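You operate a simulated robot arm through the tools that you are given. There is no shell and no other tool. Be economical: measure what you need, move in short steps, check, and stop when the job is done.

The job below is to be done with a simulated two-armed robot. You get a single attempt, and the scene is never put back.

Task
Unscrew both fixture nuts into the blue tray; carry it to the trolley.
Fine: both hands carry the tray; it ends level on the top deck with both nuts in it; the ring marked 72 stays.

Only the result counts: the job must be done as asked and must still hold three seconds after the hand-in. Knocking over, shifting, dropping, spilling or breaking anything else fails it.

Robot
Two 6-joint arms with two-finger parallel grippers on one trunk, on a base that drives. Base frame: it is fixed to the floor where the robot stands at the start and does not move with it; the origin is under the middle of the robot, x ahead of it, y to its left, z up. Readings come in cm, rad, newtons and seconds.
The left shoulder is at the start at [6, 18.7, 112.2], the right one opposite. With the tool pointing down near the work surface each hand reaches from about 22 to 62 cm from the robot's upright axis, wherever it stands, measured 20 degrees to its own side. Places, roughly: blue steel tray (31x22x10 cm) [50, 20, 80]; in the blue steel tray [50, 20, 80]; top deck of the blue trolley [60, -80, 80]. Payload 1.57 kg a hand.
Tool frame (each hand has its own): the origin (TCP) lies between the finger pads and is the grasp point; the fingertips stand 3 cm ahead of it; z points along the fingers, y is the line along which they close. Largest opening 11 cm; finger width 2.4, thickness 1.2; the body of the gripper, 4.8 by 11.2 cm, starts 7.8 cm behind the TCP.
Orientation is that of the tool frame in the base frame, as a unit quaternion [x, y, z, w]. With the fingers straight down and closing along the base's y, the tool's x points along the base's -x, its y along +y and its z along -z.

Tools
- The arms move only by the tool move_arm. It takes "left_rows", "right_rows" or both (then of equal length, played together; a hand with none holds still); each is a list of rows, each an object of numbers (a shift or turn left out is 0, a gripper value left out holds the last): "tx", "ty", "tz": the shift along the tool's x, y, z in units of 400 mm (1.0 is 400 mm); "rx", "ry", "rz": the turn, a rotation vector about the tool's x, y, z in units of 120 degrees (1.0 is 120 degrees). In form: [{"tx": .., "ty": .., "tz": .., "rx": .., "ry": .., "rz": ..}, ...]. A call has 1 to 12 rows; each row is the pose to reach, as a shift and turn from the pose commanded when the call began, along the tool's axes at that moment. "left_gripper" and "right_gripper" are, for a hand that has rows, the closure, from 0 (fully open) to 1 (shut), set as the call begins (left out, the last holds). A call with a number of a shift or a turn outside -1 to 1 is refused whole. A row lasts 0.2 s, in which the tool goes at most 5 cm and 0.15 rad; a call with a longer step from one row to the next is refused whole, and so is a gripper value outside its range. A pose out of reach is approached as far as the arm can. The call stops where the force on the tool passes 40 N (or 10 N more than at its start, if that is more) or the arm is blocked; 0.2 s more then pass. The fingers move at their own pace (about 15.3 cm/s each) and stop on an object; they squeeze with about 37 N. The grip force told is the motor's: it shows also when the fingers shut on nothing. Time passes only in rows, and 0.2 s behind the last, so rows that repeat a pose let the fingers close. The reply holds the time, the measured pose of the TCP, the force on the tool along the base axes, the opening and the grip force, in the units named above and with some noise, with the torque about the TCP (base axes, N m) and any sound that the robot's microphone picked up.
- Cameras (640 x 400 px; columns grow to the right, rows downward): "scene" is now at [-0.19, -1.57, 164.82]; the picture's right is [-0.42, -0.91, 0.00], its down [-0.78, 0.36, -0.52] and it looks along [0.47, -0.21, -0.86] (base axes); focal length 268 px, centre (320, 200). "left" rides on the left gripper at [7, -1.6, -14.1] in its tool frame; the picture's right is [0.23, 0.97, 0.00], its down [-0.85, 0.20, -0.48] and it looks along [-0.47, 0.11, 0.88] (tool axes); focal length 222 px, centre (320, 200). "right" rides on the right gripper at [7, 1.6, -14.1] in its tool frame; the picture's right is [-0.23, 0.97, 0.00], its down [-0.86, -0.20, -0.48] and it looks along [-0.47, -0.11, 0.88] (tool axes); focal length 222 px, centre (320, 200). There is no depth. A picture from a camera that has moved, and an enlarged one, comes with that camera's place and axes in the base frame and with its lens. The place of the scene camera against the robot may be out by one fixed shift of up to 1.8 cm in any direction.
- camera(camera): a new picture of that camera. The clock stands still meanwhile.
- lift_body(by): slides the trunk up (or, below 0, down) by that many cm; the arms and the scene camera ride with it, the base frame stays. It gives what a move gives, with no picture.
- drive_base(legs): drives the robot by 1 to 6 legs, each [ahead, left, turn to the left] in cm, cm and rad, along the robot's own axes; the way and the turn of a leg run together, so that a leg with both is an arc; at most 150 cm and 3.142 rad a leg. The arms and the cameras ride along, it lands a little off, and it stops where it bumps. It gives what a move gives.
- aim_head(pan, tilt): turns the head with the scene camera to pan (to the left, within 1.501 rad either way) and tilt (down, from -0.506 to 1.204), counted from straight ahead of the robot. It gives what a move gives.
- inspect(camera, box): a new picture of the part [left, top, right, bottom] of that camera's present view, enlarged. The clock stands still meanwhile.
- hand_in(): hands the job in; it is judged then, once.

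Go step by step. Nothing tells you exact positions but the pictures and the camera data: compare them with the known pose of the tool, close in by small moves and look again before you grip or let go. The budget is 120 turns and 108 pictures, counting those below and the enlarged ones. Unless the task says otherwise, let go and move clear before handing in, and close with one line.

The tools are called after "Call:" as a command line: name --argument value ..., lists and objects as JSON in quotes. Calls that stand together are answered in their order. move_arm: Moves the arms, as the interface text tells. Its arguments: {"type":"object","properties":{"left_rows":{"type":"array"},"left_gripper":{"type":"number"},"right_rows":{"type":"array"},"right_gripper":{"type":"number"}},"required":[]} The other tools are called the same way: lift_body (by) slides the trunk up or down; drive_base (legs) drives the base; aim_head (pan, tilt) turns the head that bears the scene camera; camera (camera) takes a picture; inspect (camera, box) takes an enlarged picture of a part of a camera's view; hand_in () hands the job in.

At the start:

```text
time_s: 0.0
left_eef_pos: [40.6, 0.81, 117.69]
left_tool_rot: [-0.001, 1.0, 0.0, 0.0]
left_contact_force: [-0.9, 0.5, -0.4]
left_wrist_torque: [0.02, 0.02, 0.02]
left_opening: 10.97
left_grasp_force: 0.1
right_eef_pos: [32.45, -33.77, 113.57]
right_tool_rot: [0.0, 1.0, -0.001, 0.001]
right_contact_force: [-0.1, -0.1, 0.0]
right_wrist_torque: [0.04, 0.01, -0.02]
right_opening: 11.0
right_grasp_force: 0.1
trunk travel left (down, up): [-75.0, 24.0]
robot x, y, heading: [0.07, -0.5, -0.002]
head pan, tilt: [-0.429, 1.028]
```

scene: 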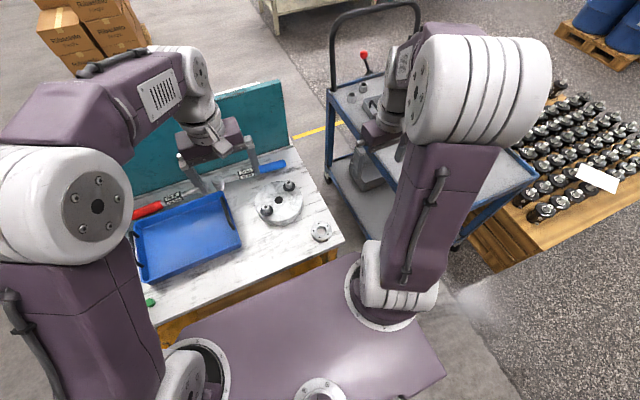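
right: 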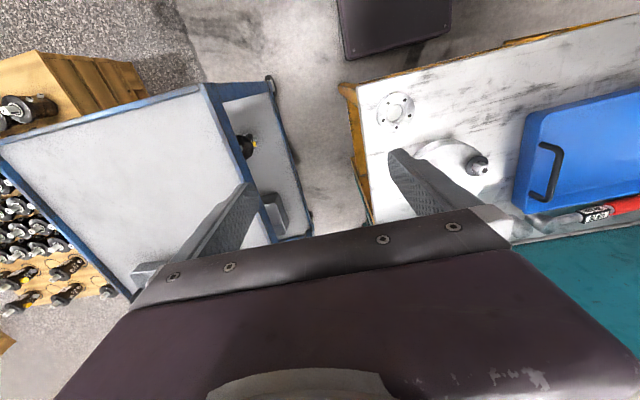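
left: 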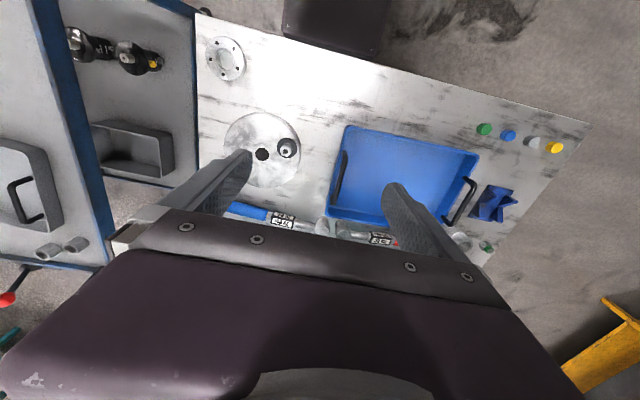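

I see the bench with the blue tray, a round fixture plate with two studs and nuts, and a small flanged ring near it; the trolley is off to the right. I'll zoom in to locate things first.

Call:
inspect --camera "scene" --box '[220, 150, 360, 260]'

Call:
inspect --camera "left" --box '[180, 20, 420, 240]'

Call:
inspect --camera "scene" --box '[100, 150, 300, 310]'

```text
3.64 times, centred on (290, 205) of scene
camera zoom: at [-0.19, -1.57, 164.82], right [-0.42, -0.91, 0.0], down [-0.78, 0.36, -0.52], along [0.47, -0.21, -0.86], focal length 974 px, centre (429, 182)
```

zoom: 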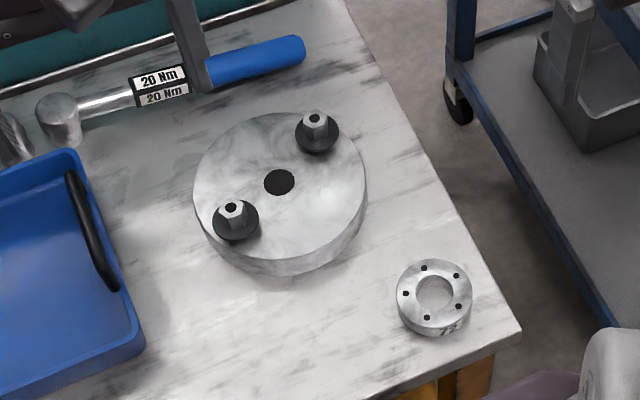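

```text
1.82 times, centred on (300, 130) of left
camera zoom: at [33.61, -0.85, 131.86], right [-0.23, 0.97, 0.0], down [0.85, 0.2, 0.48], along [0.47, 0.11, -0.88], focal length 404 px, centre (356, 327)
```

zoom: 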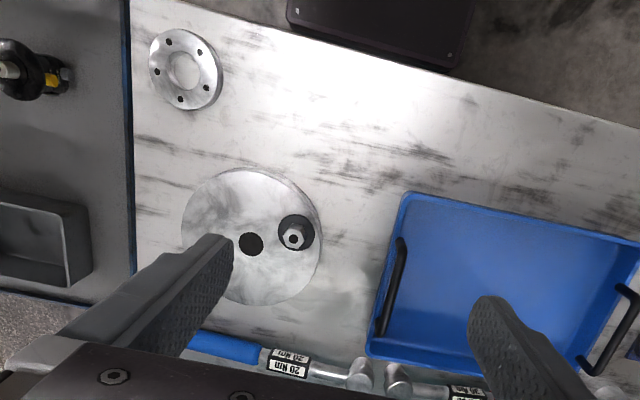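

```text
2.50 times, centred on (200, 230) of scene
camera zoom: at [-0.19, -1.57, 164.82], right [-0.42, -0.91, 0.0], down [-0.78, 0.36, -0.52], along [0.47, -0.21, -0.86], focal length 670 px, centre (620, 125)
```

zoom: 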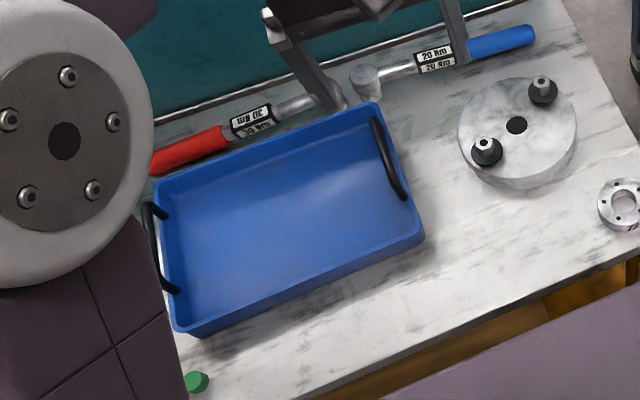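

Nut A looks to be around [49.5, -4, 82] and nut B around [54, -14, 82]. I'll lower the left hand closer and look at both from the wrist camera.

Call:
move_arm --left_rows '[{"tx": -0.025, "ty": -0.03, "tz": 0.08}, {"tx": -0.05, "ty": -0.07, "tz": 0.16}, {"tx": -0.075, "ty": -0.1, "tz": 0.25}, {"tx": -0.075, "ty": -0.1, "tz": 0.25}]'

Call:
camera --camera "left"

Call:
camera --camera "scene"

```text
time_s: 1.0
left_eef_pos: [43.66, -3.23, 107.81]
left_tool_rot: [-0.001, 1.0, -0.001, 0.001]
left_contact_force: [-0.9, -0.5, 0.6]
left_wrist_torque: [-0.03, -0.02, 0.03]
left_opening: 10.97
left_grasp_force: 0.0
right_eef_pos: [32.44, -33.76, 113.72]
right_tool_rot: [-0.001, 1.0, 0.0, -0.001]
right_contact_force: [-1.1, 0.1, -0.7]
right_wrist_torque: [0.01, 0.01, 0.0]
right_opening: 10.97
right_grasp_force: 0.0
trunk travel left (down, up): [-75.0, 24.0]
robot x, y, heading: [-0.1, -0.14, -0.003]
head pan, tilt: [-0.429, 1.028]
```

```text
101 pictures are left
camera left: at [36.57, -4.89, 121.85], right [-0.23, 0.97, 0.0], down [0.85, 0.2, 0.48], along [0.47, 0.11, -0.88], focal length 222 px, centre (320, 200)
```

left: 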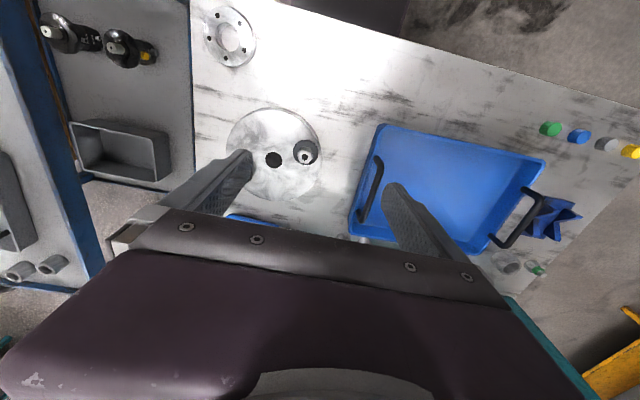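

```text
100 pictures are left
camera scene: at [-0.23, -1.53, 164.82], right [-0.42, -0.91, 0.0], down [-0.78, 0.36, -0.52], along [0.47, -0.22, -0.86], focal length 268 px, centre (320, 200)
```

scene: 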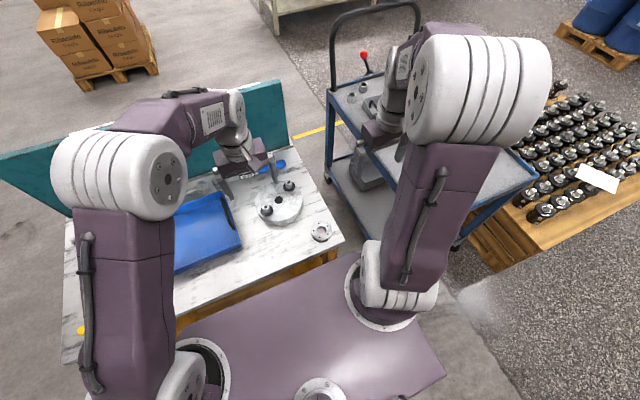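

Nut A triangulates to about [48.8, -4.9, 83], the plate centre to [51.8, -10.5], so B sits near [55, -16]. I'll come closer over nut A and look at its flats.

Call:
move_arm --left_rows '[{"tx": -0.03, "ty": -0.01, "tz": 0.09}, {"tx": -0.06, "ty": -0.02, "tz": 0.18}, {"tx": -0.1, "ty": -0.03, "tz": 0.27}, {"tx": -0.128, "ty": -0.042, "tz": 0.345}, {"tx": -0.128, "ty": -0.042, "tz": 0.345}]'

Call:
camera --camera "left"

Call:
inspect --camera "left" --box '[240, 100, 400, 200]'

```text
time_s: 2.2
left_eef_pos: [48.6, -4.93, 93.95]
left_tool_rot: [0.0, 1.0, -0.001, 0.001]
left_contact_force: [-0.1, 0.4, -0.2]
left_wrist_torque: [-0.04, 0.01, 0.0]
left_opening: 11.03
left_grasp_force: 0.0
right_eef_pos: [32.32, -33.76, 113.73]
right_tool_rot: [-0.001, 1.0, 0.0, 0.0]
right_contact_force: [-0.7, -0.5, -0.8]
right_wrist_torque: [-0.01, 0.0, 0.0]
right_opening: 10.98
right_grasp_force: 0.0
trunk travel left (down, up): [-75.0, 24.0]
robot x, y, heading: [-0.05, 0.18, -0.001]
head pan, tilt: [-0.429, 1.028]
```

```text
99 pictures are left
camera left: at [41.58, -6.51, 108.15], right [-0.23, 0.97, 0.0], down [0.85, 0.2, 0.48], along [0.47, 0.11, -0.88], focal length 222 px, centre (320, 200)
```

left: 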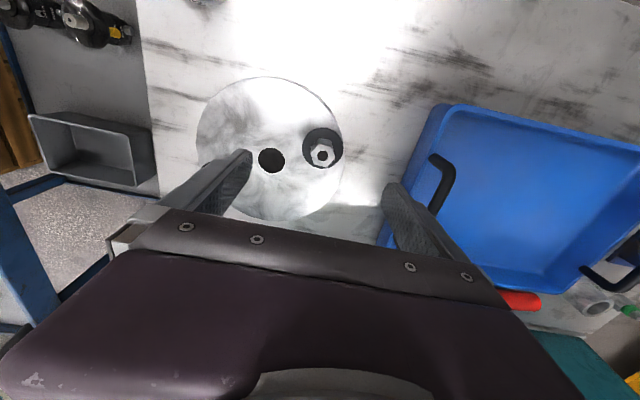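

```text
4.00 times, centred on (320, 150) of left
camera zoom: at [41.58, -6.51, 108.15], right [-0.23, 0.97, 0.0], down [0.85, 0.2, 0.48], along [0.47, 0.11, -0.88], focal length 888 px, centre (320, 400)
```

zoom: 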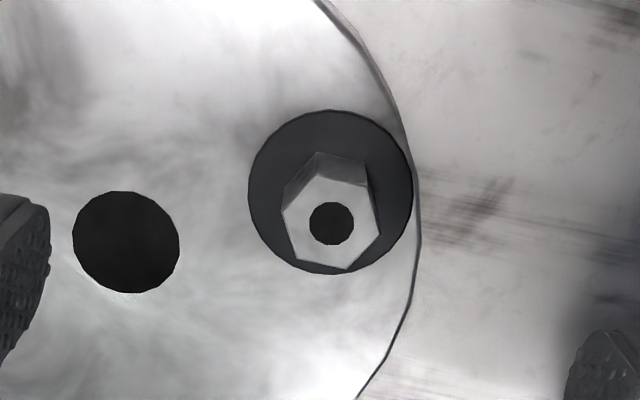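

Nut A's hex is about 2.2 cm across, its top near [48.4, -4.6, 85.8], on a wide black flange, with flats at about ±30° to my fingers and one at 0°. I'll turn the hand 90° clockwise for a long unscrewing stroke and check again.

Call:
move_arm --left_rows '[{"rz": 0.07}, {"rz": 0.14}, {"rz": 0.21}, {"rz": 0.28}, {"rz": 0.35}, {"rz": 0.42}, {"rz": 0.49}, {"rz": 0.56}, {"rz": 0.63}, {"rz": 0.7}, {"tx": 0.005, "ty": 0.008, "rz": 0.75}, {"tx": 0.005, "ty": 0.008, "rz": 0.75}]'

Call:
camera --camera "left"

Call:
inspect --camera "left" --box '[240, 100, 400, 200]'

```text
time_s: 4.8
left_eef_pos: [48.57, -4.56, 93.84]
left_tool_rot: [0.708, 0.706, 0.0, 0.0]
left_contact_force: [0.0, -0.8, 0.6]
left_wrist_torque: [-0.01, 0.0, 0.02]
left_opening: 11.01
left_grasp_force: 0.1
right_eef_pos: [32.63, -33.69, 113.55]
right_tool_rot: [0.0, 1.0, 0.0, 0.0]
right_contact_force: [-0.2, -0.1, -0.4]
right_wrist_torque: [0.02, 0.04, 0.02]
right_opening: 11.0
right_grasp_force: 0.0
trunk travel left (down, up): [-75.0, 24.0]
robot x, y, heading: [0.04, -0.14, 0.0]
head pan, tilt: [-0.429, 1.028]
```

```text
97 pictures are left
camera left: at [46.9, 2.33, 108.04], right [0.97, 0.23, 0.0], down [0.2, -0.86, 0.48], along [0.11, -0.47, -0.88], focal length 222 px, centre (320, 200)
```

left: 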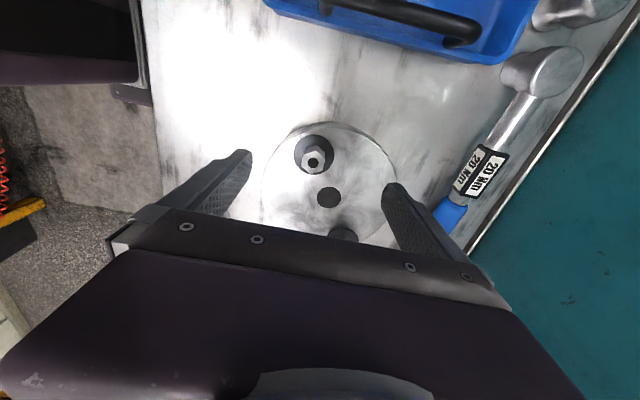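

```text
4.00 times, centred on (320, 150) of left
camera zoom: at [46.9, 2.33, 108.04], right [0.97, 0.23, 0.0], down [0.2, -0.86, 0.48], along [0.11, -0.47, -0.88], focal length 888 px, centre (320, 400)
```

zoom: 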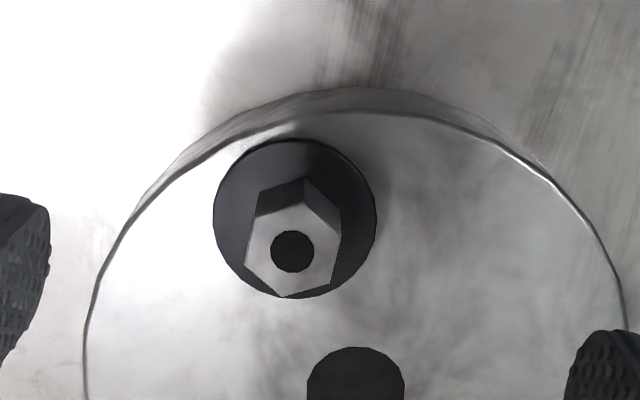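

Combining views puts nut A's hex top at about [47.9, -4.8, 87.4], with the flats now lined up with the fingers. I'll descend so the tips overlap the hex but stay clear of the flange.

Call:
move_arm --left_rows '[{"tx": -0.006, "ty": -0.0168, "tz": 0.05}, {"tx": -0.006, "ty": -0.0168, "tz": 0.1}, {"tx": -0.006, "ty": -0.0168, "tz": 0.1325}, {"tx": -0.006, "ty": -0.0168, "tz": 0.1325}]'

Call:
camera --camera "left"

Call:
inspect --camera "left" --box '[240, 120, 400, 220]'

```text
time_s: 5.8
left_eef_pos: [47.8, -4.67, 88.54]
left_tool_rot: [0.706, 0.708, 0.0, 0.001]
left_contact_force: [0.6, 0.2, -0.2]
left_wrist_torque: [0.01, -0.02, 0.01]
left_opening: 10.99
left_grasp_force: 0.0
right_eef_pos: [32.48, -33.67, 113.72]
right_tool_rot: [0.0, 1.0, 0.001, 0.0]
right_contact_force: [0.0, -0.3, 0.0]
right_wrist_torque: [0.03, -0.05, -0.01]
right_opening: 11.01
right_grasp_force: 0.2
trunk travel left (down, up): [-75.0, 24.0]
robot x, y, heading: [-0.03, 0.0, 0.005]
head pan, tilt: [-0.429, 1.028]
```

```text
95 pictures are left
camera left: at [46.23, 2.15, 102.71], right [0.97, 0.23, 0.0], down [0.2, -0.85, 0.48], along [0.11, -0.47, -0.88], focal length 222 px, centre (320, 200)
```

left: 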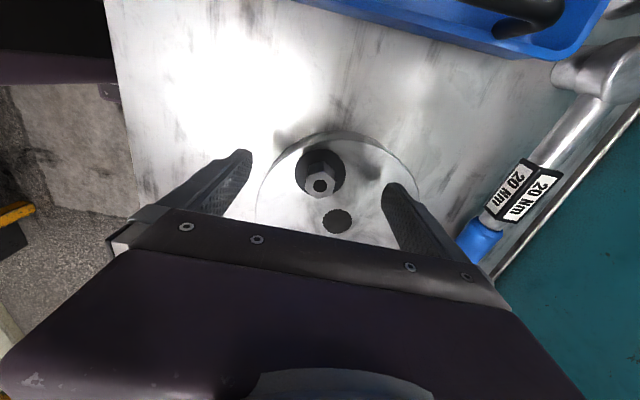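

```text
4.00 times, centred on (320, 170) of left
camera zoom: at [46.23, 2.15, 102.71], right [0.97, 0.23, 0.0], down [0.2, -0.85, 0.48], along [0.11, -0.47, -0.88], focal length 888 px, centre (320, 320)
```

zoom: 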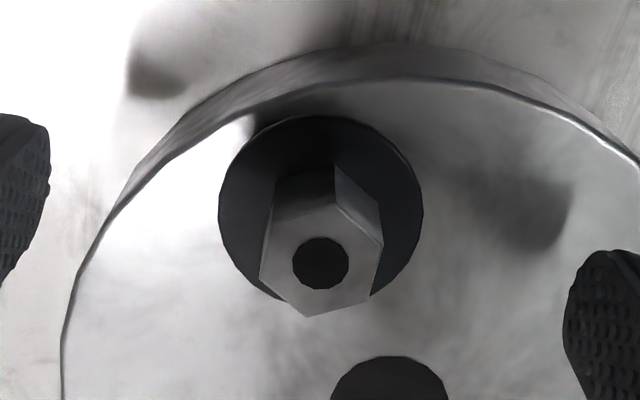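

The hand is centred over nut A (top z ≈ 87.6, flange ≈ 84.8, tips ≈ 85.5). I'll close on the hex.

Call:
move_arm --left_rows '[{}, {}, {}, {}]' --left_gripper 1

```text
time_s: 6.8
left_eef_pos: [47.94, -4.69, 88.57]
left_tool_rot: [0.707, 0.707, 0.0, 0.0]
left_contact_force: [-0.5, 0.3, -0.4]
left_wrist_torque: [0.0, 0.04, 0.0]
left_opening: 2.03
left_grasp_force: 34.3
right_eef_pos: [32.56, -33.62, 113.64]
right_tool_rot: [0.0, 1.0, -0.001, 0.0]
right_contact_force: [0.2, 0.6, -0.3]
right_wrist_torque: [0.02, 0.03, -0.02]
right_opening: 11.0
right_grasp_force: 0.1
trunk travel left (down, up): [-75.0, 24.0]
robot x, y, heading: [-0.01, 0.35, -0.001]
head pan, tilt: [-0.429, 1.028]
```

The grip holds at 2.03 cm. I'll unscrew counterclockwise a bit and watch torque and axial force.

Call:
move_arm --left_rows '[{"rz": -0.05}, {"rz": -0.1}, {"rz": -0.15}, {"rz": -0.2}, {"rz": -0.25}]'

```text
time_s: 8.0
left_eef_pos: [47.97, -4.74, 88.83]
left_tool_rot: [0.499, 0.867, -0.001, 0.001]
left_contact_force: [2.5, 4.7, 2.9]
left_wrist_torque: [0.28, 0.04, -0.04]
left_opening: 2.06
left_grasp_force: 34.4
right_eef_pos: [32.46, -33.69, 113.64]
right_tool_rot: [0.0, 1.0, 0.0, 0.0]
right_contact_force: [0.1, 0.3, 0.6]
right_wrist_torque: [-0.03, 0.0, 0.0]
right_opening: 10.99
right_grasp_force: 0.1
trunk travel left (down, up): [-75.0, 24.0]
robot x, y, heading: [0.09, -0.11, 0.001]
head pan, tilt: [-0.429, 1.028]
```

It turns freely and the nut pushes slightly upward, so the direction is right. I'll continue.

Call:
move_arm --left_rows '[{"rz": -0.07}, {"rz": -0.14}, {"rz": -0.21}, {"rz": -0.28}, {"rz": -0.35}, {"rz": -0.42}, {"rz": -0.49}, {"rz": -0.56}, {"rz": -0.63}, {"rz": -0.7}, {"rz": -0.75}]'

```text
time_s: 10.4
left_eef_pos: [47.79, -4.77, 88.72]
left_tool_rot: [-0.26, 0.966, -0.001, 0.001]
left_contact_force: [5.6, 6.6, 21.0]
left_wrist_torque: [0.2, -0.19, -0.01]
left_opening: 2.05
left_grasp_force: 34.0
right_eef_pos: [32.44, -33.63, 113.88]
right_tool_rot: [0.0, 1.0, 0.0, 0.002]
right_contact_force: [-0.1, -0.2, -0.6]
right_wrist_torque: [0.0, -0.01, -0.01]
right_opening: 10.97
right_grasp_force: 0.0
trunk travel left (down, up): [-75.0, 24.0]
robot x, y, heading: [0.15, 0.06, -0.005]
head pan, tilt: [-0.429, 1.028]
```

Upward force has grown to 21 N, so I must follow the nut up. I'll raise slightly and go on turning.

Call:
move_arm --left_rows '[{"tz": -0.003}, {"tz": -0.004}]'

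```text
time_s: 11.0
left_eef_pos: [47.92, -4.66, 88.72]
left_tool_rot: [-0.259, 0.966, 0.0, -0.001]
left_contact_force: [4.0, 3.1, 3.9]
left_wrist_torque: [0.28, -0.61, 0.06]
left_opening: 2.06
left_grasp_force: 33.9
right_eef_pos: [32.57, -33.69, 113.67]
right_tool_rot: [0.0, 1.0, 0.001, 0.0]
right_contact_force: [-0.1, -0.9, 0.3]
right_wrist_torque: [0.0, 0.0, -0.02]
right_opening: 10.99
right_grasp_force: 0.1
trunk travel left (down, up): [-75.0, 24.0]
robot x, y, heading: [0.29, -0.21, -0.001]
head pan, tilt: [-0.429, 1.028]
```

A 1.6 mm lift released 17 N, so I take the rise as about 1.6 mm per 90°. I'll continue with a matching lift.

Call:
move_arm --left_rows '[{"rz": -0.07, "tz": -0.0004}, {"rz": -0.14, "tz": -0.0008}, {"rz": -0.21, "tz": -0.0012}, {"rz": -0.28, "tz": -0.0016}, {"rz": -0.35, "tz": -0.002}, {"rz": -0.42, "tz": -0.0024}, {"rz": -0.49, "tz": -0.0028}, {"rz": -0.56, "tz": -0.0032}, {"rz": -0.63, "tz": -0.0036}, {"rz": -0.7, "tz": -0.004}]'

```text
time_s: 13.2
left_eef_pos: [47.88, -4.68, 89.0]
left_tool_rot: [0.839, -0.544, 0.002, 0.0]
left_contact_force: [5.2, 2.6, 14.9]
left_wrist_torque: [0.74, 0.26, -0.02]
left_opening: 2.06
left_grasp_force: 34.0
right_eef_pos: [32.44, -33.63, 113.69]
right_tool_rot: [0.0, 1.0, 0.0, 0.0]
right_contact_force: [-0.7, -0.7, -0.4]
right_wrist_torque: [-0.02, 0.02, -0.01]
right_opening: 10.98
right_grasp_force: 0.0
trunk travel left (down, up): [-75.0, 24.0]
robot x, y, heading: [-0.06, 0.02, 0.001]
head pan, tilt: [-0.429, 1.028]
```

The wrist still turns well (about 204° so far). I'll carry on with a bit more lift.

Call:
move_arm --left_rows '[{"rz": -0.07, "tz": -0.0025}, {"rz": -0.14, "tz": -0.003}, {"rz": -0.21, "tz": -0.0035}, {"rz": -0.28, "tz": -0.004}, {"rz": -0.35, "tz": -0.0045}, {"rz": -0.42, "tz": -0.005}, {"rz": -0.49, "tz": -0.0055}, {"rz": -0.56, "tz": -0.006}, {"rz": -0.63, "tz": -0.0065}, {"rz": -0.7, "tz": -0.007}]'

Call:
camera --camera "left"

```text
time_s: 14.2
left_eef_pos: [47.88, -4.66, 89.06]
left_tool_rot: [0.957, -0.29, 0.001, 0.015]
left_contact_force: [-3.0, -10.1, 1.9]
left_wrist_torque: [0.98, 0.25, -0.03]
left_opening: 2.08
left_grasp_force: 34.3
left hand out of reach, approached as far as the arm can: row 4, 5
right_eef_pos: [32.43, -34.01, 113.66]
right_tool_rot: [0.001, 1.0, 0.001, 0.0]
right_contact_force: [-0.3, 0.4, -0.1]
right_wrist_torque: [-0.05, 0.02, -0.01]
right_opening: 11.01
right_grasp_force: 0.0
trunk travel left (down, up): [-75.0, 24.0]
robot x, y, heading: [0.32, 0.26, 0.002]
head pan, tilt: [-0.429, 1.028]
stopped in row 5 (left hand): the force on the tool passed its limit at 67 N (the readings are from after the stop); the commanded pose is now the measured one
```

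```text
93 pictures are left
camera left: at [54.72, -6.85, 103.27], right [-0.35, -0.93, 0.03], down [-0.82, 0.32, 0.48], along [-0.46, 0.14, -0.88], focal length 222 px, centre (320, 200)
```

left: 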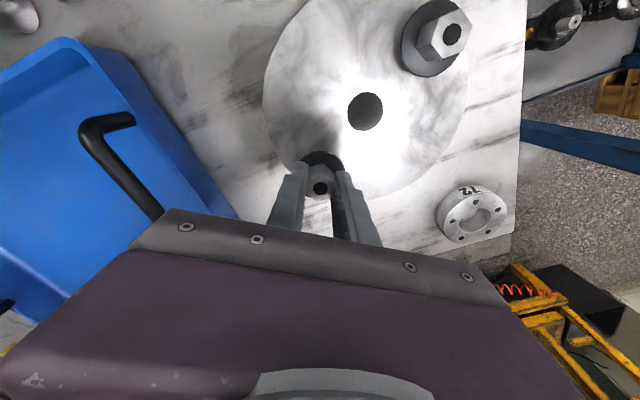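

The wrist has hit its limit at about 235° of turn with nut A still threaded. The ring marked 72 is on the bench, out of the way. I'll release, level the hand and turn back clockwise.

Call:
move_arm --left_rows '[{}, {}, {"rx": 0.0135, "ry": -0.005}, {"rx": 0.0135, "ry": -0.005}]' --left_gripper 0.5

Call:
move_arm --left_rows '[{"rz": 0.07}, {"rz": 0.14}, {"rz": 0.21}, {"rz": 0.28}, {"rz": 0.35}, {"rz": 0.42}, {"rz": 0.49}, {"rz": 0.56}, {"rz": 0.63}, {"rz": 0.7}, {"rz": 0.77}, {"rz": 0.83}]'

Call:
move_arm --left_rows '[{"rz": 0.07}, {"rz": 0.14}, {"rz": 0.21}, {"rz": 0.28}, {"rz": 0.35}, {"rz": 0.42}, {"rz": 0.49}, {"rz": 0.56}, {"rz": 0.63}, {"rz": 0.7}, {"rz": 0.77}, {"rz": 0.83}]'

```text
time_s: 15.2
left_eef_pos: [48.06, -4.31, 89.14]
left_tool_rot: [0.957, -0.291, 0.0, 0.015]
left_contact_force: [0.0, 0.3, 0.3]
left_wrist_torque: [0.02, 0.01, 0.02]
left_opening: 5.48
left_grasp_force: 0.0
right_eef_pos: [32.43, -33.9, 113.55]
right_tool_rot: [0.0, 1.0, 0.0, 0.001]
right_contact_force: [0.9, -0.7, 0.7]
right_wrist_torque: [-0.02, -0.01, -0.01]
right_opening: 10.98
right_grasp_force: 0.1
trunk travel left (down, up): [-75.0, 24.0]
robot x, y, heading: [-0.06, -0.25, -0.002]
head pan, tilt: [-0.429, 1.028]
```

```text
time_s: 17.8
left_eef_pos: [48.05, -4.5, 89.12]
left_tool_rot: [-0.394, 0.919, 0.0, 0.0]
left_contact_force: [-0.6, -0.6, -0.6]
left_wrist_torque: [0.04, 0.03, 0.03]
left_opening: 5.47
left_grasp_force: 0.0
right_eef_pos: [32.42, -33.79, 113.67]
right_tool_rot: [0.001, 1.0, 0.0, 0.0]
right_contact_force: [-0.1, 0.6, 0.0]
right_wrist_torque: [0.01, 0.0, 0.0]
right_opening: 11.02
right_grasp_force: 0.0
trunk travel left (down, up): [-75.0, 24.0]
robot x, y, heading: [-0.35, 0.0, -0.004]
head pan, tilt: [-0.429, 1.028]
```

```text
time_s: 20.4
left_eef_pos: [48.05, -4.41, 89.11]
left_tool_rot: [0.448, 0.894, 0.001, 0.0]
left_contact_force: [0.1, 0.5, 0.9]
left_wrist_torque: [-0.03, 0.0, -0.03]
left_opening: 5.48
left_grasp_force: 0.1
right_eef_pos: [32.5, -33.83, 113.71]
right_tool_rot: [0.001, 1.0, 0.0, 0.0]
right_contact_force: [-0.5, 0.3, 0.0]
right_wrist_torque: [0.03, -0.04, 0.01]
right_opening: 11.0
right_grasp_force: 0.0
trunk travel left (down, up): [-75.0, 24.0]
robot x, y, heading: [0.05, -0.12, -0.003]
head pan, tilt: [-0.429, 1.028]
```

The hand is at +53°; I'll try for +154°, a 300° re-grip offset.

Call:
move_arm --left_rows '[{"rz": 0.07}, {"rz": 0.14}, {"rz": 0.21}, {"rz": 0.28}, {"rz": 0.35}, {"rz": 0.42}, {"rz": 0.49}, {"rz": 0.56}, {"rz": 0.63}, {"rz": 0.7}, {"rz": 0.77}, {"rz": 0.835}]'

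Call:
inspect --camera "left" --box '[240, 120, 400, 220]'

```text
time_s: 23.0
left_eef_pos: [47.92, -4.42, 89.11]
left_tool_rot: [0.973, 0.23, -0.001, -0.001]
left_contact_force: [-1.1, -0.4, 0.3]
left_wrist_torque: [0.02, 0.0, -0.01]
left_opening: 5.51
left_grasp_force: 0.0
right_eef_pos: [32.4, -33.84, 113.57]
right_tool_rot: [0.001, 1.0, 0.0, 0.0]
right_contact_force: [1.3, 0.5, -0.6]
right_wrist_torque: [0.01, 0.02, 0.0]
right_opening: 11.0
right_grasp_force: 0.1
trunk travel left (down, up): [-75.0, 24.0]
robot x, y, heading: [-0.14, 0.09, -0.01]
head pan, tilt: [-0.429, 1.028]
```

```text
4.00 times, centred on (320, 170) of left
camera zoom: at [53.47, 0.0, 103.24], right [0.64, -0.77, 0.0], down [-0.67, -0.56, 0.48], along [-0.37, -0.3, -0.88], focal length 888 px, centre (320, 320)
```

zoom: 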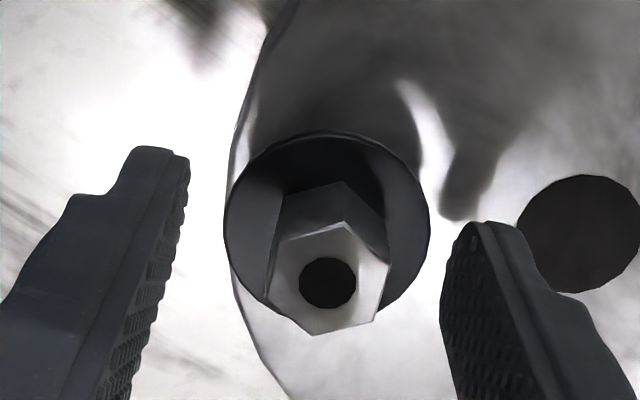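

The wrist reaches +153°, flats are parallel to the fingers and the nut axis is at about [47.86, -4.7]. I'll nudge in, close and continue unscrewing.

Call:
move_arm --left_rows '[{"tx": -0.0043, "ty": 0.0057}, {"tx": -0.0043, "ty": 0.0057}]'

Call:
move_arm --left_rows '[{}, {}, {}]' --left_gripper 1

Call:
move_arm --left_rows '[{"rz": -0.07, "tz": -0.0006}, {"rz": -0.14, "tz": -0.0012}, {"rz": -0.21, "tz": -0.0018}, {"rz": -0.28, "tz": -0.0024}, {"rz": -0.35, "tz": -0.003}, {"rz": -0.42, "tz": -0.0036}, {"rz": -0.49, "tz": -0.0042}, {"rz": -0.56, "tz": -0.0048}, {"rz": -0.63, "tz": -0.0054}, {"rz": -0.7, "tz": -0.006}]'

```text
time_s: 23.6
left_eef_pos: [47.99, -4.7, 89.08]
left_tool_rot: [0.973, 0.231, 0.0, -0.001]
left_contact_force: [0.3, 0.5, 0.0]
left_wrist_torque: [-0.01, 0.02, -0.02]
left_opening: 5.5
left_grasp_force: 0.1
right_eef_pos: [32.38, -33.8, 113.65]
right_tool_rot: [0.001, 1.0, 0.001, 0.0]
right_contact_force: [0.1, 0.3, -0.8]
right_wrist_torque: [0.01, 0.01, 0.01]
right_opening: 10.99
right_grasp_force: 0.0
trunk travel left (down, up): [-75.0, 24.0]
robot x, y, heading: [-0.16, -0.23, -0.0]
head pan, tilt: [-0.429, 1.028]
```

```text
time_s: 24.4
left_eef_pos: [47.88, -4.65, 89.04]
left_tool_rot: [0.973, 0.232, -0.001, 0.0]
left_contact_force: [-0.3, 1.0, -1.0]
left_wrist_torque: [0.0, 0.03, 0.0]
left_opening: 2.05
left_grasp_force: 34.4
right_eef_pos: [32.4, -33.84, 113.55]
right_tool_rot: [0.001, 1.0, 0.0, 0.0]
right_contact_force: [-0.1, 0.5, -0.9]
right_wrist_torque: [0.01, 0.0, 0.0]
right_opening: 11.0
right_grasp_force: 0.0
trunk travel left (down, up): [-75.0, 24.0]
robot x, y, heading: [-0.03, -0.12, -0.002]
head pan, tilt: [-0.429, 1.028]
```

```text
time_s: 26.6
left_eef_pos: [48.02, -4.66, 89.29]
left_tool_rot: [0.568, 0.823, 0.0, -0.001]
left_contact_force: [0.4, -0.7, -0.9]
left_wrist_torque: [0.01, 0.04, -0.01]
left_opening: 2.09
left_grasp_force: 34.1
right_eef_pos: [32.44, -33.75, 113.64]
right_tool_rot: [0.001, 1.0, 0.001, 0.001]
right_contact_force: [0.1, -0.6, 0.2]
right_wrist_torque: [0.01, -0.02, 0.02]
right_opening: 11.01
right_grasp_force: 0.0
trunk travel left (down, up): [-75.0, 24.0]
robot x, y, heading: [-0.12, 0.08, -0.002]
head pan, tilt: [-0.429, 1.028]
```

The lift now matches and there is no net force. I'll keep turning.

Call:
move_arm --left_rows '[{"rz": -0.07, "tz": -0.0006}, {"rz": -0.14, "tz": -0.0012}, {"rz": -0.21, "tz": -0.0018}, {"rz": -0.28, "tz": -0.0024}, {"rz": -0.35, "tz": -0.003}, {"rz": -0.42, "tz": -0.0036}, {"rz": -0.49, "tz": -0.0042}, {"rz": -0.56, "tz": -0.0048}, {"rz": -0.63, "tz": -0.0054}, {"rz": -0.7, "tz": -0.006}]'

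Call:
inspect --camera "left" --box '[240, 120, 400, 220]'

```text
time_s: 28.8
left_eef_pos: [47.99, -4.55, 89.61]
left_tool_rot: [-0.13, 0.991, 0.001, -0.001]
left_contact_force: [0.2, -0.3, -0.9]
left_wrist_torque: [0.03, 0.01, 0.0]
left_opening: 2.08
left_grasp_force: 34.1
right_eef_pos: [32.46, -33.86, 113.63]
right_tool_rot: [0.001, 1.0, 0.0, -0.001]
right_contact_force: [-0.6, 0.2, -0.4]
right_wrist_torque: [0.01, 0.0, 0.02]
right_opening: 11.0
right_grasp_force: 0.1
trunk travel left (down, up): [-75.0, 24.0]
robot x, y, heading: [-0.1, -0.14, 0.002]
head pan, tilt: [-0.429, 1.028]
```

```text
4.00 times, centred on (320, 170) of left
camera zoom: at [41.63, -8.18, 103.74], right [-0.47, 0.88, 0.0], down [0.78, 0.41, 0.48], along [0.42, 0.23, -0.88], focal length 888 px, centre (320, 320)
```

zoom: 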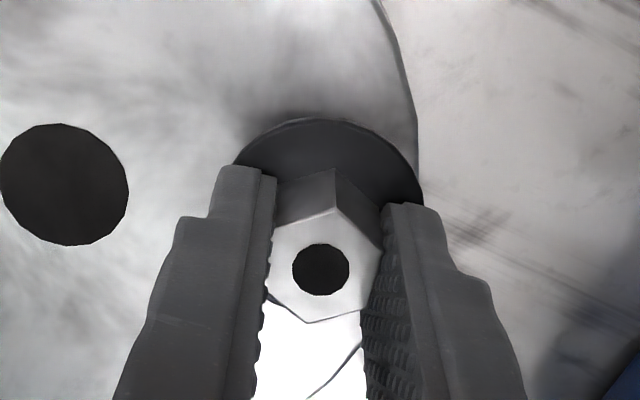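

Torques and forces are near zero, so the nut seems free. I'll lift straight up gently to check.

Call:
move_arm --left_rows '[{"tz": -0.02}, {"tz": -0.05}, {"tz": -0.1}, {"tz": -0.2}, {"tz": -0.3}, {"tz": -0.3}]'

Call:
camera --camera "left"

```text
time_s: 30.2
left_eef_pos: [47.95, -4.75, 101.72]
left_tool_rot: [-0.129, 0.992, 0.0, -0.001]
left_contact_force: [-1.0, -1.1, -1.2]
left_wrist_torque: [0.01, 0.02, 0.0]
left_opening: 2.05
left_grasp_force: 33.8
right_eef_pos: [32.52, -33.79, 113.54]
right_tool_rot: [0.001, 1.0, 0.0, 0.001]
right_contact_force: [-0.1, -0.4, 0.9]
right_wrist_torque: [0.01, 0.03, -0.01]
right_opening: 10.99
right_grasp_force: 0.2
trunk travel left (down, up): [-75.0, 24.0]
robot x, y, heading: [-0.21, -0.01, 0.0]
head pan, tilt: [-0.429, 1.028]
```

```text
90 pictures are left
camera left: at [41.68, -8.3, 115.86], right [-0.47, 0.88, 0.0], down [0.78, 0.41, 0.48], along [0.42, 0.23, -0.88], focal length 222 px, centre (320, 200)
```

left: 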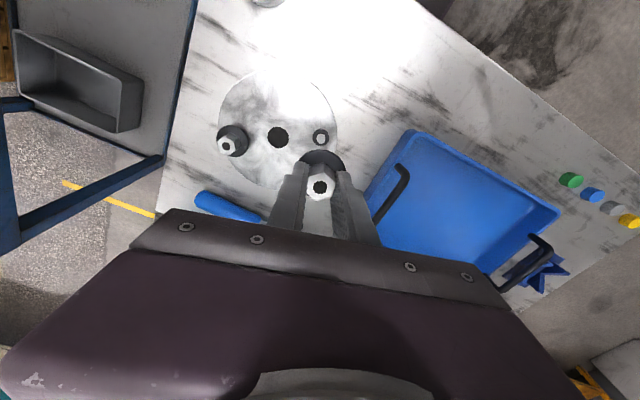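

Nut A came off and is in the hand. I'll carry it over the tray at about [50, 22].

Call:
move_arm --left_rows '[{"tx": -0.037, "ty": 0.105}, {"tx": -0.074, "ty": 0.21}, {"tx": -0.11, "ty": 0.316, "rz": 0.03}, {"tx": -0.147, "ty": 0.42, "rz": 0.06}, {"tx": -0.184, "ty": 0.526, "rz": 0.09}, {"tx": -0.221, "ty": 0.632, "rz": 0.125}, {"tx": -0.221, "ty": 0.632, "rz": 0.125}]'

Call:
camera --camera "left"

Call:
camera --camera "scene"

```text
time_s: 31.8
left_eef_pos: [49.96, 21.97, 101.6]
left_tool_rot: [0.002, 1.0, 0.002, -0.001]
left_contact_force: [-0.5, -0.6, 0.1]
left_wrist_torque: [0.02, 0.01, -0.04]
left_opening: 2.08
left_grasp_force: 34.2
right_eef_pos: [32.47, -33.8, 113.69]
right_tool_rot: [0.001, 1.0, 0.0, 0.0]
right_contact_force: [-0.4, 0.1, 0.1]
right_wrist_torque: [0.02, 0.03, 0.03]
right_opening: 11.0
right_grasp_force: 0.2
trunk travel left (down, up): [-75.0, 24.0]
robot x, y, heading: [0.0, 0.14, -0.002]
head pan, tilt: [-0.429, 1.028]
```

```text
89 pictures are left
camera left: at [43.05, 20.26, 115.77], right [-0.22, 0.97, 0.0], down [0.86, 0.19, 0.48], along [0.46, 0.11, -0.88], focal length 222 px, centre (320, 200)
```

left: 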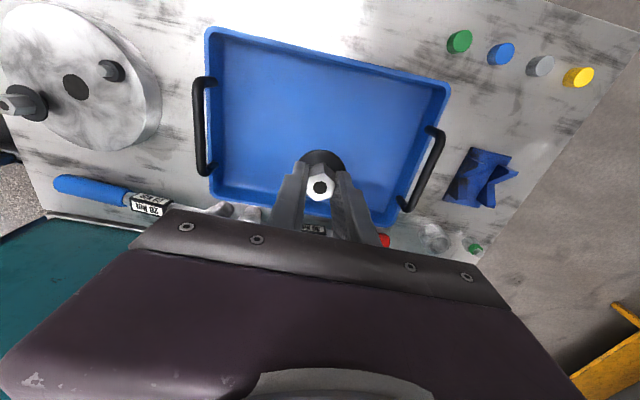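

```text
88 pictures are left
camera scene: at [-0.19, -1.66, 164.82], right [-0.42, -0.91, 0.0], down [-0.78, 0.36, -0.52], along [0.47, -0.22, -0.86], focal length 268 px, centre (320, 200)
```

scene: 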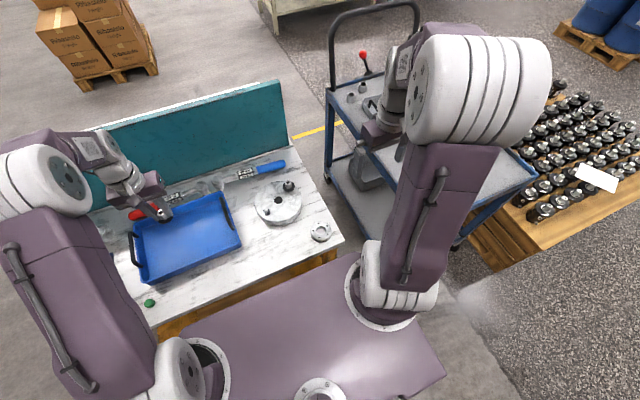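

The tray rim spans about x 40–62, y 7–36, so the nut is over its inside. I'll lower it until it is near the floor, then creep down.

Call:
move_arm --left_rows '[{"tz": 0.1}, {"tz": 0.2}, {"tz": 0.3}, {"tz": 0.34}, {"tz": 0.34}]'

Call:
camera --camera "left"

```text
time_s: 33.0
left_eef_pos: [50.05, 22.0, 87.97]
left_tool_rot: [0.002, 1.0, 0.001, -0.001]
left_contact_force: [0.7, 0.1, -0.6]
left_wrist_torque: [0.01, 0.01, -0.01]
left_opening: 2.07
left_grasp_force: 34.2
right_eef_pos: [32.34, -33.77, 113.66]
right_tool_rot: [0.0, 1.0, 0.0, 0.0]
right_contact_force: [0.0, 0.5, 0.8]
right_wrist_torque: [0.0, 0.06, -0.01]
right_opening: 10.98
right_grasp_force: 0.1
trunk travel left (down, up): [-75.0, 24.0]
robot x, y, heading: [-0.33, 0.08, -0.002]
head pan, tilt: [-0.429, 1.028]
```

```text
87 pictures are left
camera left: at [43.01, 20.2, 102.16], right [-0.22, 0.97, 0.0], down [0.86, 0.2, 0.48], along [0.47, 0.11, -0.88], focal length 222 px, centre (320, 200)
```

left: 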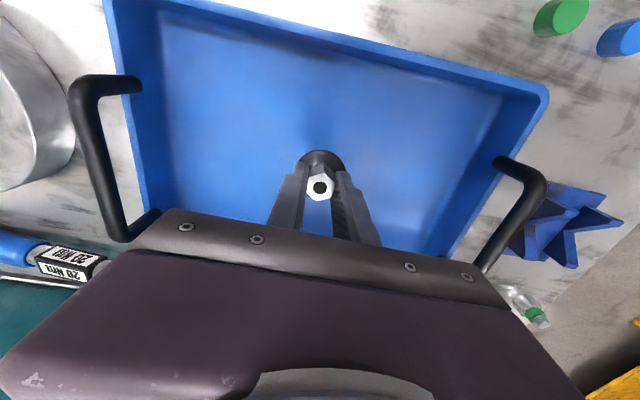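

Clear of the walls. I'll creep down toward the floor and watch for contact force.

Call:
move_arm --left_rows '[{"tz": 0.01}, {"tz": 0.02}, {"tz": 0.03}, {"tz": 0.04}, {"tz": 0.045}]'

```text
time_s: 34.2
left_eef_pos: [49.97, 21.86, 86.09]
left_tool_rot: [0.002, 1.0, 0.001, 0.0]
left_contact_force: [-0.5, -0.3, -0.7]
left_wrist_torque: [-0.01, 0.0, 0.01]
left_opening: 2.08
left_grasp_force: 34.2
right_eef_pos: [32.45, -33.82, 113.69]
right_tool_rot: [0.001, 1.0, 0.0, 0.001]
right_contact_force: [0.1, 0.4, -0.6]
right_wrist_torque: [0.02, 0.0, 0.02]
right_opening: 11.01
right_grasp_force: 0.2
trunk travel left (down, up): [-75.0, 24.0]
robot x, y, heading: [-0.03, -0.23, -0.002]
head pan, tilt: [-0.429, 1.028]
```

Call:
move_arm --left_rows '[{"tz": 0.006}, {"tz": 0.012}, {"tz": 0.018}, {"tz": 0.022}]'

Call:
inspect --camera "left" --box '[240, 120, 400, 220]'

```text
time_s: 35.2
left_eef_pos: [50.07, 22.07, 85.29]
left_tool_rot: [0.002, 1.0, 0.001, 0.0]
left_contact_force: [-0.6, -0.2, -0.6]
left_wrist_torque: [0.01, 0.02, 0.0]
left_opening: 2.11
left_grasp_force: 33.9
right_eef_pos: [32.44, -33.76, 113.72]
right_tool_rot: [0.001, 1.0, 0.0, 0.001]
right_contact_force: [0.1, -0.3, 0.2]
right_wrist_torque: [-0.03, 0.02, 0.04]
right_opening: 10.99
right_grasp_force: 0.1
trunk travel left (down, up): [-75.0, 24.0]
robot x, y, heading: [-0.02, 0.06, 0.004]
head pan, tilt: [-0.429, 1.028]
```

```text
4.00 times, centred on (320, 170) of left
camera zoom: at [43.09, 20.32, 99.46], right [-0.22, 0.97, 0.0], down [0.86, 0.2, 0.48], along [0.47, 0.11, -0.88], focal length 888 px, centre (320, 320)
```

zoom: 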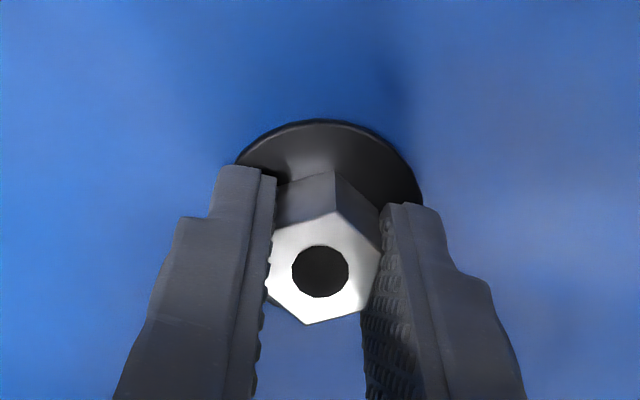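

No contact yet; I'll creep a bit further down.

Call:
move_arm --left_rows '[{"tz": 0.006}, {"tz": 0.012}, {"tz": 0.018}, {"tz": 0.024}, {"tz": 0.03}]'

```text
time_s: 36.4
left_eef_pos: [50.0, 21.94, 84.11]
left_tool_rot: [0.001, 1.0, 0.001, -0.001]
left_contact_force: [-0.2, -0.2, -0.7]
left_wrist_torque: [-0.01, -0.01, -0.03]
left_opening: 2.06
left_grasp_force: 34.2
right_eef_pos: [32.41, -33.83, 113.73]
right_tool_rot: [0.001, 1.0, 0.0, 0.0]
right_contact_force: [0.2, -0.5, 0.2]
right_wrist_torque: [-0.01, 0.04, 0.01]
right_opening: 11.0
right_grasp_force: 0.0
trunk travel left (down, up): [-75.0, 24.0]
robot x, y, heading: [-0.1, 0.1, -0.002]
head pan, tilt: [-0.429, 1.028]
```

Call:
move_arm --left_rows '[{"tz": 0.005}, {"tz": 0.01}, {"tz": 0.015}, {"tz": 0.02}]'

```text
time_s: 37.6
left_eef_pos: [50.09, 22.05, 83.83]
left_tool_rot: [0.001, 1.0, 0.001, 0.004]
left_contact_force: [-7.8, 0.9, 25.6]
left_wrist_torque: [-0.07, 0.49, -0.06]
left_opening: 2.07
left_grasp_force: 34.2
right_eef_pos: [32.2, -33.93, 113.68]
right_tool_rot: [0.0, 1.0, 0.001, 0.001]
right_contact_force: [0.2, 1.0, 0.9]
right_wrist_torque: [0.01, 0.0, 0.02]
right_opening: 11.0
right_grasp_force: 0.1
trunk travel left (down, up): [-75.0, 24.0]
robot x, y, heading: [0.16, -0.45, -0.003]
head pan, tilt: [-0.429, 1.028]
stopped in row 4 (left hand): the force on the tool passed its limit at 43 N (the readings are from after the stop); the commanded pose is now the measured one
```

The nut is on the tray floor (contact at TCP z ≈ 83.8). I'll back off a hair, open and rise.

Call:
move_arm --left_rows '[{"tz": -0.003}, {"tz": -0.003}, {"tz": -0.003}]' --left_gripper 0.5

Call:
move_arm --left_rows '[{"tz": -0.04}, {"tz": -0.12}, {"tz": -0.24}, {"tz": -0.36}, {"tz": -0.45}, {"tz": -0.45}]'

Call:
camera --camera "left"

```text
time_s: 38.4
left_eef_pos: [50.23, 22.11, 83.8]
left_tool_rot: [0.001, 1.0, 0.002, 0.005]
left_contact_force: [2.2, 3.9, 23.2]
left_wrist_torque: [-0.53, 0.07, 0.04]
left_opening: 5.14
left_grasp_force: 0.0
right_eef_pos: [32.26, -33.88, 113.65]
right_tool_rot: [0.002, 1.0, 0.0, 0.001]
right_contact_force: [0.6, 0.5, 0.5]
right_wrist_torque: [0.01, 0.0, -0.03]
right_opening: 11.01
right_grasp_force: 0.0
trunk travel left (down, up): [-75.0, 24.0]
robot x, y, heading: [-0.08, -0.18, -0.001]
head pan, tilt: [-0.429, 1.028]
```

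```text
time_s: 39.8
left_eef_pos: [50.07, 22.27, 101.49]
left_tool_rot: [0.002, 1.0, 0.001, 0.003]
left_contact_force: [-0.1, -0.5, 0.0]
left_wrist_torque: [0.01, 0.03, 0.03]
left_opening: 5.48
left_grasp_force: 0.0
right_eef_pos: [32.53, -33.72, 113.63]
right_tool_rot: [0.001, 1.0, 0.0, 0.0]
right_contact_force: [1.3, -0.3, -0.8]
right_wrist_torque: [-0.04, 0.01, 0.04]
right_opening: 11.0
right_grasp_force: 0.1
trunk travel left (down, up): [-75.0, 24.0]
robot x, y, heading: [0.0, 0.23, -0.003]
head pan, tilt: [-0.429, 1.028]
```

```text
85 pictures are left
camera left: at [43.03, 20.43, 115.72], right [-0.22, 0.97, 0.0], down [0.85, 0.2, 0.48], along [0.47, 0.11, -0.88], focal length 222 px, centre (320, 200)
```

left: 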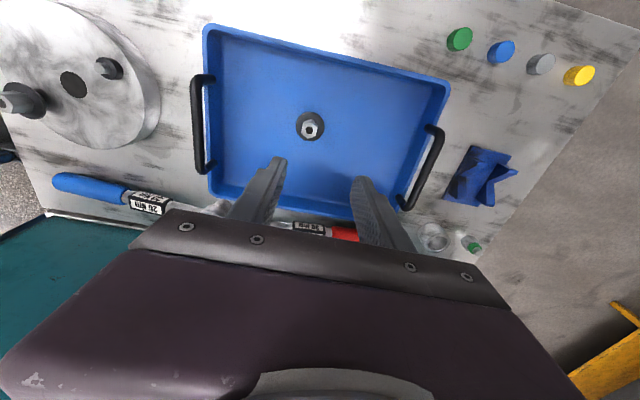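

Nut A sits upright in the tray. I'll use the right hand for nut B (around [53.6, -14.8]); the left hand moves aside while the right comes over the plate.

Call:
move_arm --left_rows '[{"ty": 0.07, "tz": -0.03}, {"ty": 0.14, "tz": -0.06}, {"ty": 0.21, "tz": -0.09}, {"ty": 0.28, "tz": -0.12}, {"ty": 0.35, "tz": -0.15}, {"ty": 0.42, "tz": -0.18}, {"ty": 0.48, "tz": -0.2}, {"ty": 0.48, "tz": -0.2}]' --right_rows '[{"tx": -0.06, "ty": 0.07, "tz": 0.05}, {"tx": -0.12, "ty": 0.14, "tz": 0.1}, {"tx": -0.18, "ty": 0.21, "tz": 0.15}, {"tx": -0.24, "ty": 0.28, "tz": 0.2}, {"tx": -0.3, "ty": 0.35, "tz": 0.25}, {"tx": -0.36, "ty": 0.42, "tz": 0.3}, {"tx": -0.4, "ty": 0.5, "tz": 0.34}, {"tx": -0.4, "ty": 0.5, "tz": 0.34}]'

Call:
camera --camera "right"

Call:
camera --camera "scene"

```text
time_s: 41.6
left_eef_pos: [50.37, 41.15, 109.77]
left_tool_rot: [0.002, 1.0, 0.002, 0.003]
left_contact_force: [0.1, 0.7, 0.7]
left_wrist_torque: [-0.01, -0.01, -0.01]
left_opening: 5.51
left_grasp_force: 0.1
right_eef_pos: [48.53, -13.84, 100.12]
right_tool_rot: [0.001, 1.0, 0.0, 0.0]
right_contact_force: [0.2, 0.7, -0.5]
right_wrist_torque: [0.0, -0.02, 0.02]
right_opening: 11.01
right_grasp_force: 0.1
trunk travel left (down, up): [-75.0, 24.0]
robot x, y, heading: [-0.46, -0.21, 0.003]
head pan, tilt: [-0.429, 1.028]
```

```text
84 pictures are left
camera right: at [41.51, -12.32, 114.2], right [0.23, 0.97, 0.0], down [0.85, -0.2, 0.48], along [0.47, -0.11, -0.88], focal length 222 px, centre (320, 200)
```

right: 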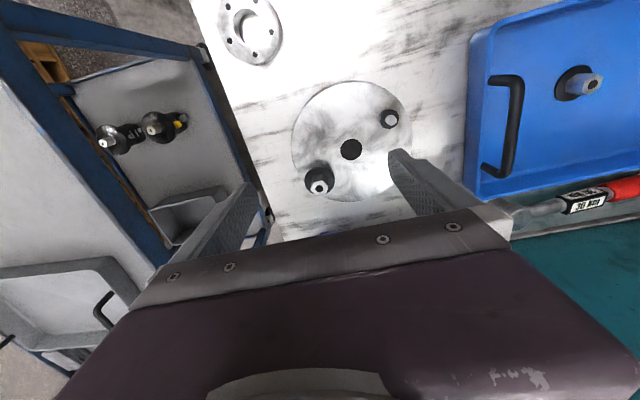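

```text
83 pictures are left
camera scene: at [-0.26, -1.68, 164.82], right [-0.42, -0.91, 0.0], down [-0.78, 0.36, -0.52], along [0.47, -0.22, -0.86], focal length 268 px, centre (320, 200)
```

scene: 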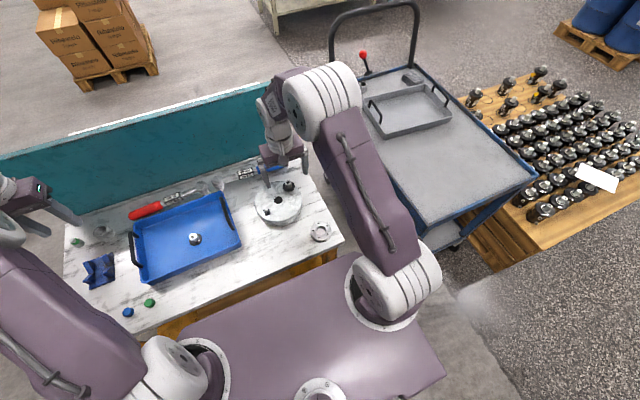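

Nut B's top is near [53.9, -15.3, 87.6]. I'll go above it and check the flats.

Call:
move_arm --right_rows '[{"tx": -0.07, "ty": -0.02, "tz": 0.08}, {"tx": -0.135, "ty": -0.037, "tz": 0.15}, {"tx": -0.135, "ty": -0.037, "tz": 0.15}]'

Call:
inspect --camera "right" --box '[240, 100, 400, 200]'

```text
time_s: 42.4
left_eef_pos: [50.27, 41.18, 109.82]
left_tool_rot: [0.002, 1.0, 0.001, 0.003]
left_contact_force: [0.0, 1.1, 0.1]
left_wrist_torque: [-0.04, -0.01, 0.01]
left_opening: 5.5
left_grasp_force: 0.0
right_eef_pos: [53.83, -15.24, 94.05]
right_tool_rot: [0.001, 1.0, 0.0, 0.0]
right_contact_force: [-0.2, 0.1, 0.1]
right_wrist_torque: [0.0, -0.01, 0.03]
right_opening: 10.97
right_grasp_force: 0.0
trunk travel left (down, up): [-75.0, 24.0]
robot x, y, heading: [-0.14, 0.18, -0.001]
head pan, tilt: [-0.429, 1.028]
```

```text
4.00 times, centred on (320, 150) of right
camera zoom: at [46.89, -13.69, 108.22], right [0.23, 0.97, 0.0], down [0.85, -0.2, 0.48], along [0.47, -0.11, -0.88], focal length 888 px, centre (320, 400)
```

zoom: 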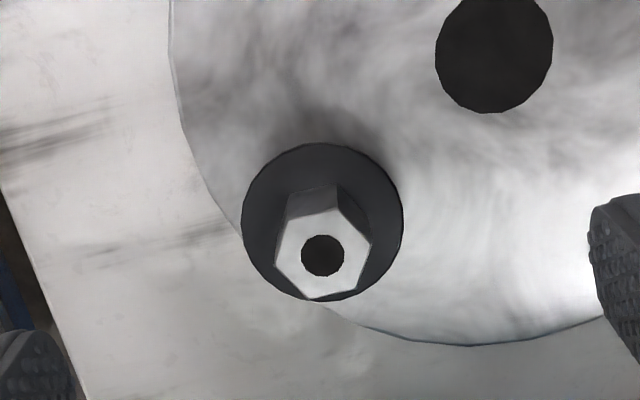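

Nut B is at [54.0, -15.3], with flats lining up at 88° clockwise. I'll turn the right hand there.

Call:
move_arm --right_rows '[{"rz": 0.07}, {"rz": 0.14}, {"rz": 0.21}, {"rz": 0.28}, {"rz": 0.35}, {"rz": 0.42}, {"rz": 0.49}, {"rz": 0.56}, {"rz": 0.63}, {"rz": 0.7}, {"tx": -0.004, "rz": 0.737}, {"tx": -0.004, "rz": 0.737}]'

Call:
inspect --camera "right" --box '[240, 100, 400, 200]'

```text
time_s: 45.0
left_eef_pos: [50.35, 41.2, 109.68]
left_tool_rot: [0.002, 1.0, 0.0, 0.003]
left_contact_force: [-1.0, -0.2, 0.0]
left_wrist_torque: [0.0, 0.02, 0.0]
left_opening: 5.51
left_grasp_force: 0.0
right_eef_pos: [54.1, -15.26, 94.08]
right_tool_rot: [0.698, 0.716, 0.0, 0.0]
right_contact_force: [-0.5, 0.4, 0.1]
right_wrist_torque: [-0.01, -0.02, -0.02]
right_opening: 11.01
right_grasp_force: 0.0
trunk travel left (down, up): [-75.0, 24.0]
robot x, y, heading: [-0.0, 0.42, -0.006]
head pan, tilt: [-0.429, 1.028]
```

```text
4.00 times, centred on (320, 150) of right
camera zoom: at [55.52, -8.38, 108.21], right [0.98, -0.2, 0.0], down [-0.18, -0.86, 0.48], along [-0.1, -0.47, -0.88], focal length 888 px, centre (320, 400)
```

zoom: 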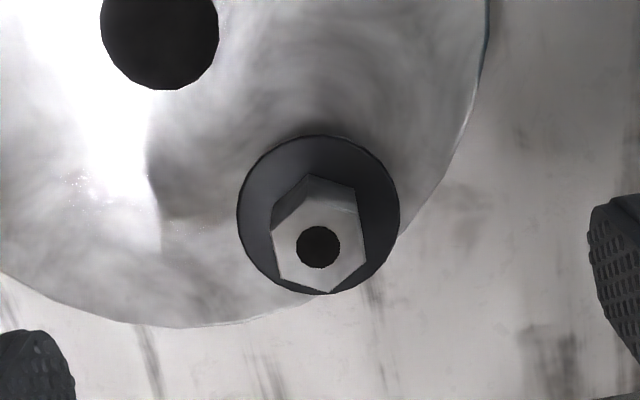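

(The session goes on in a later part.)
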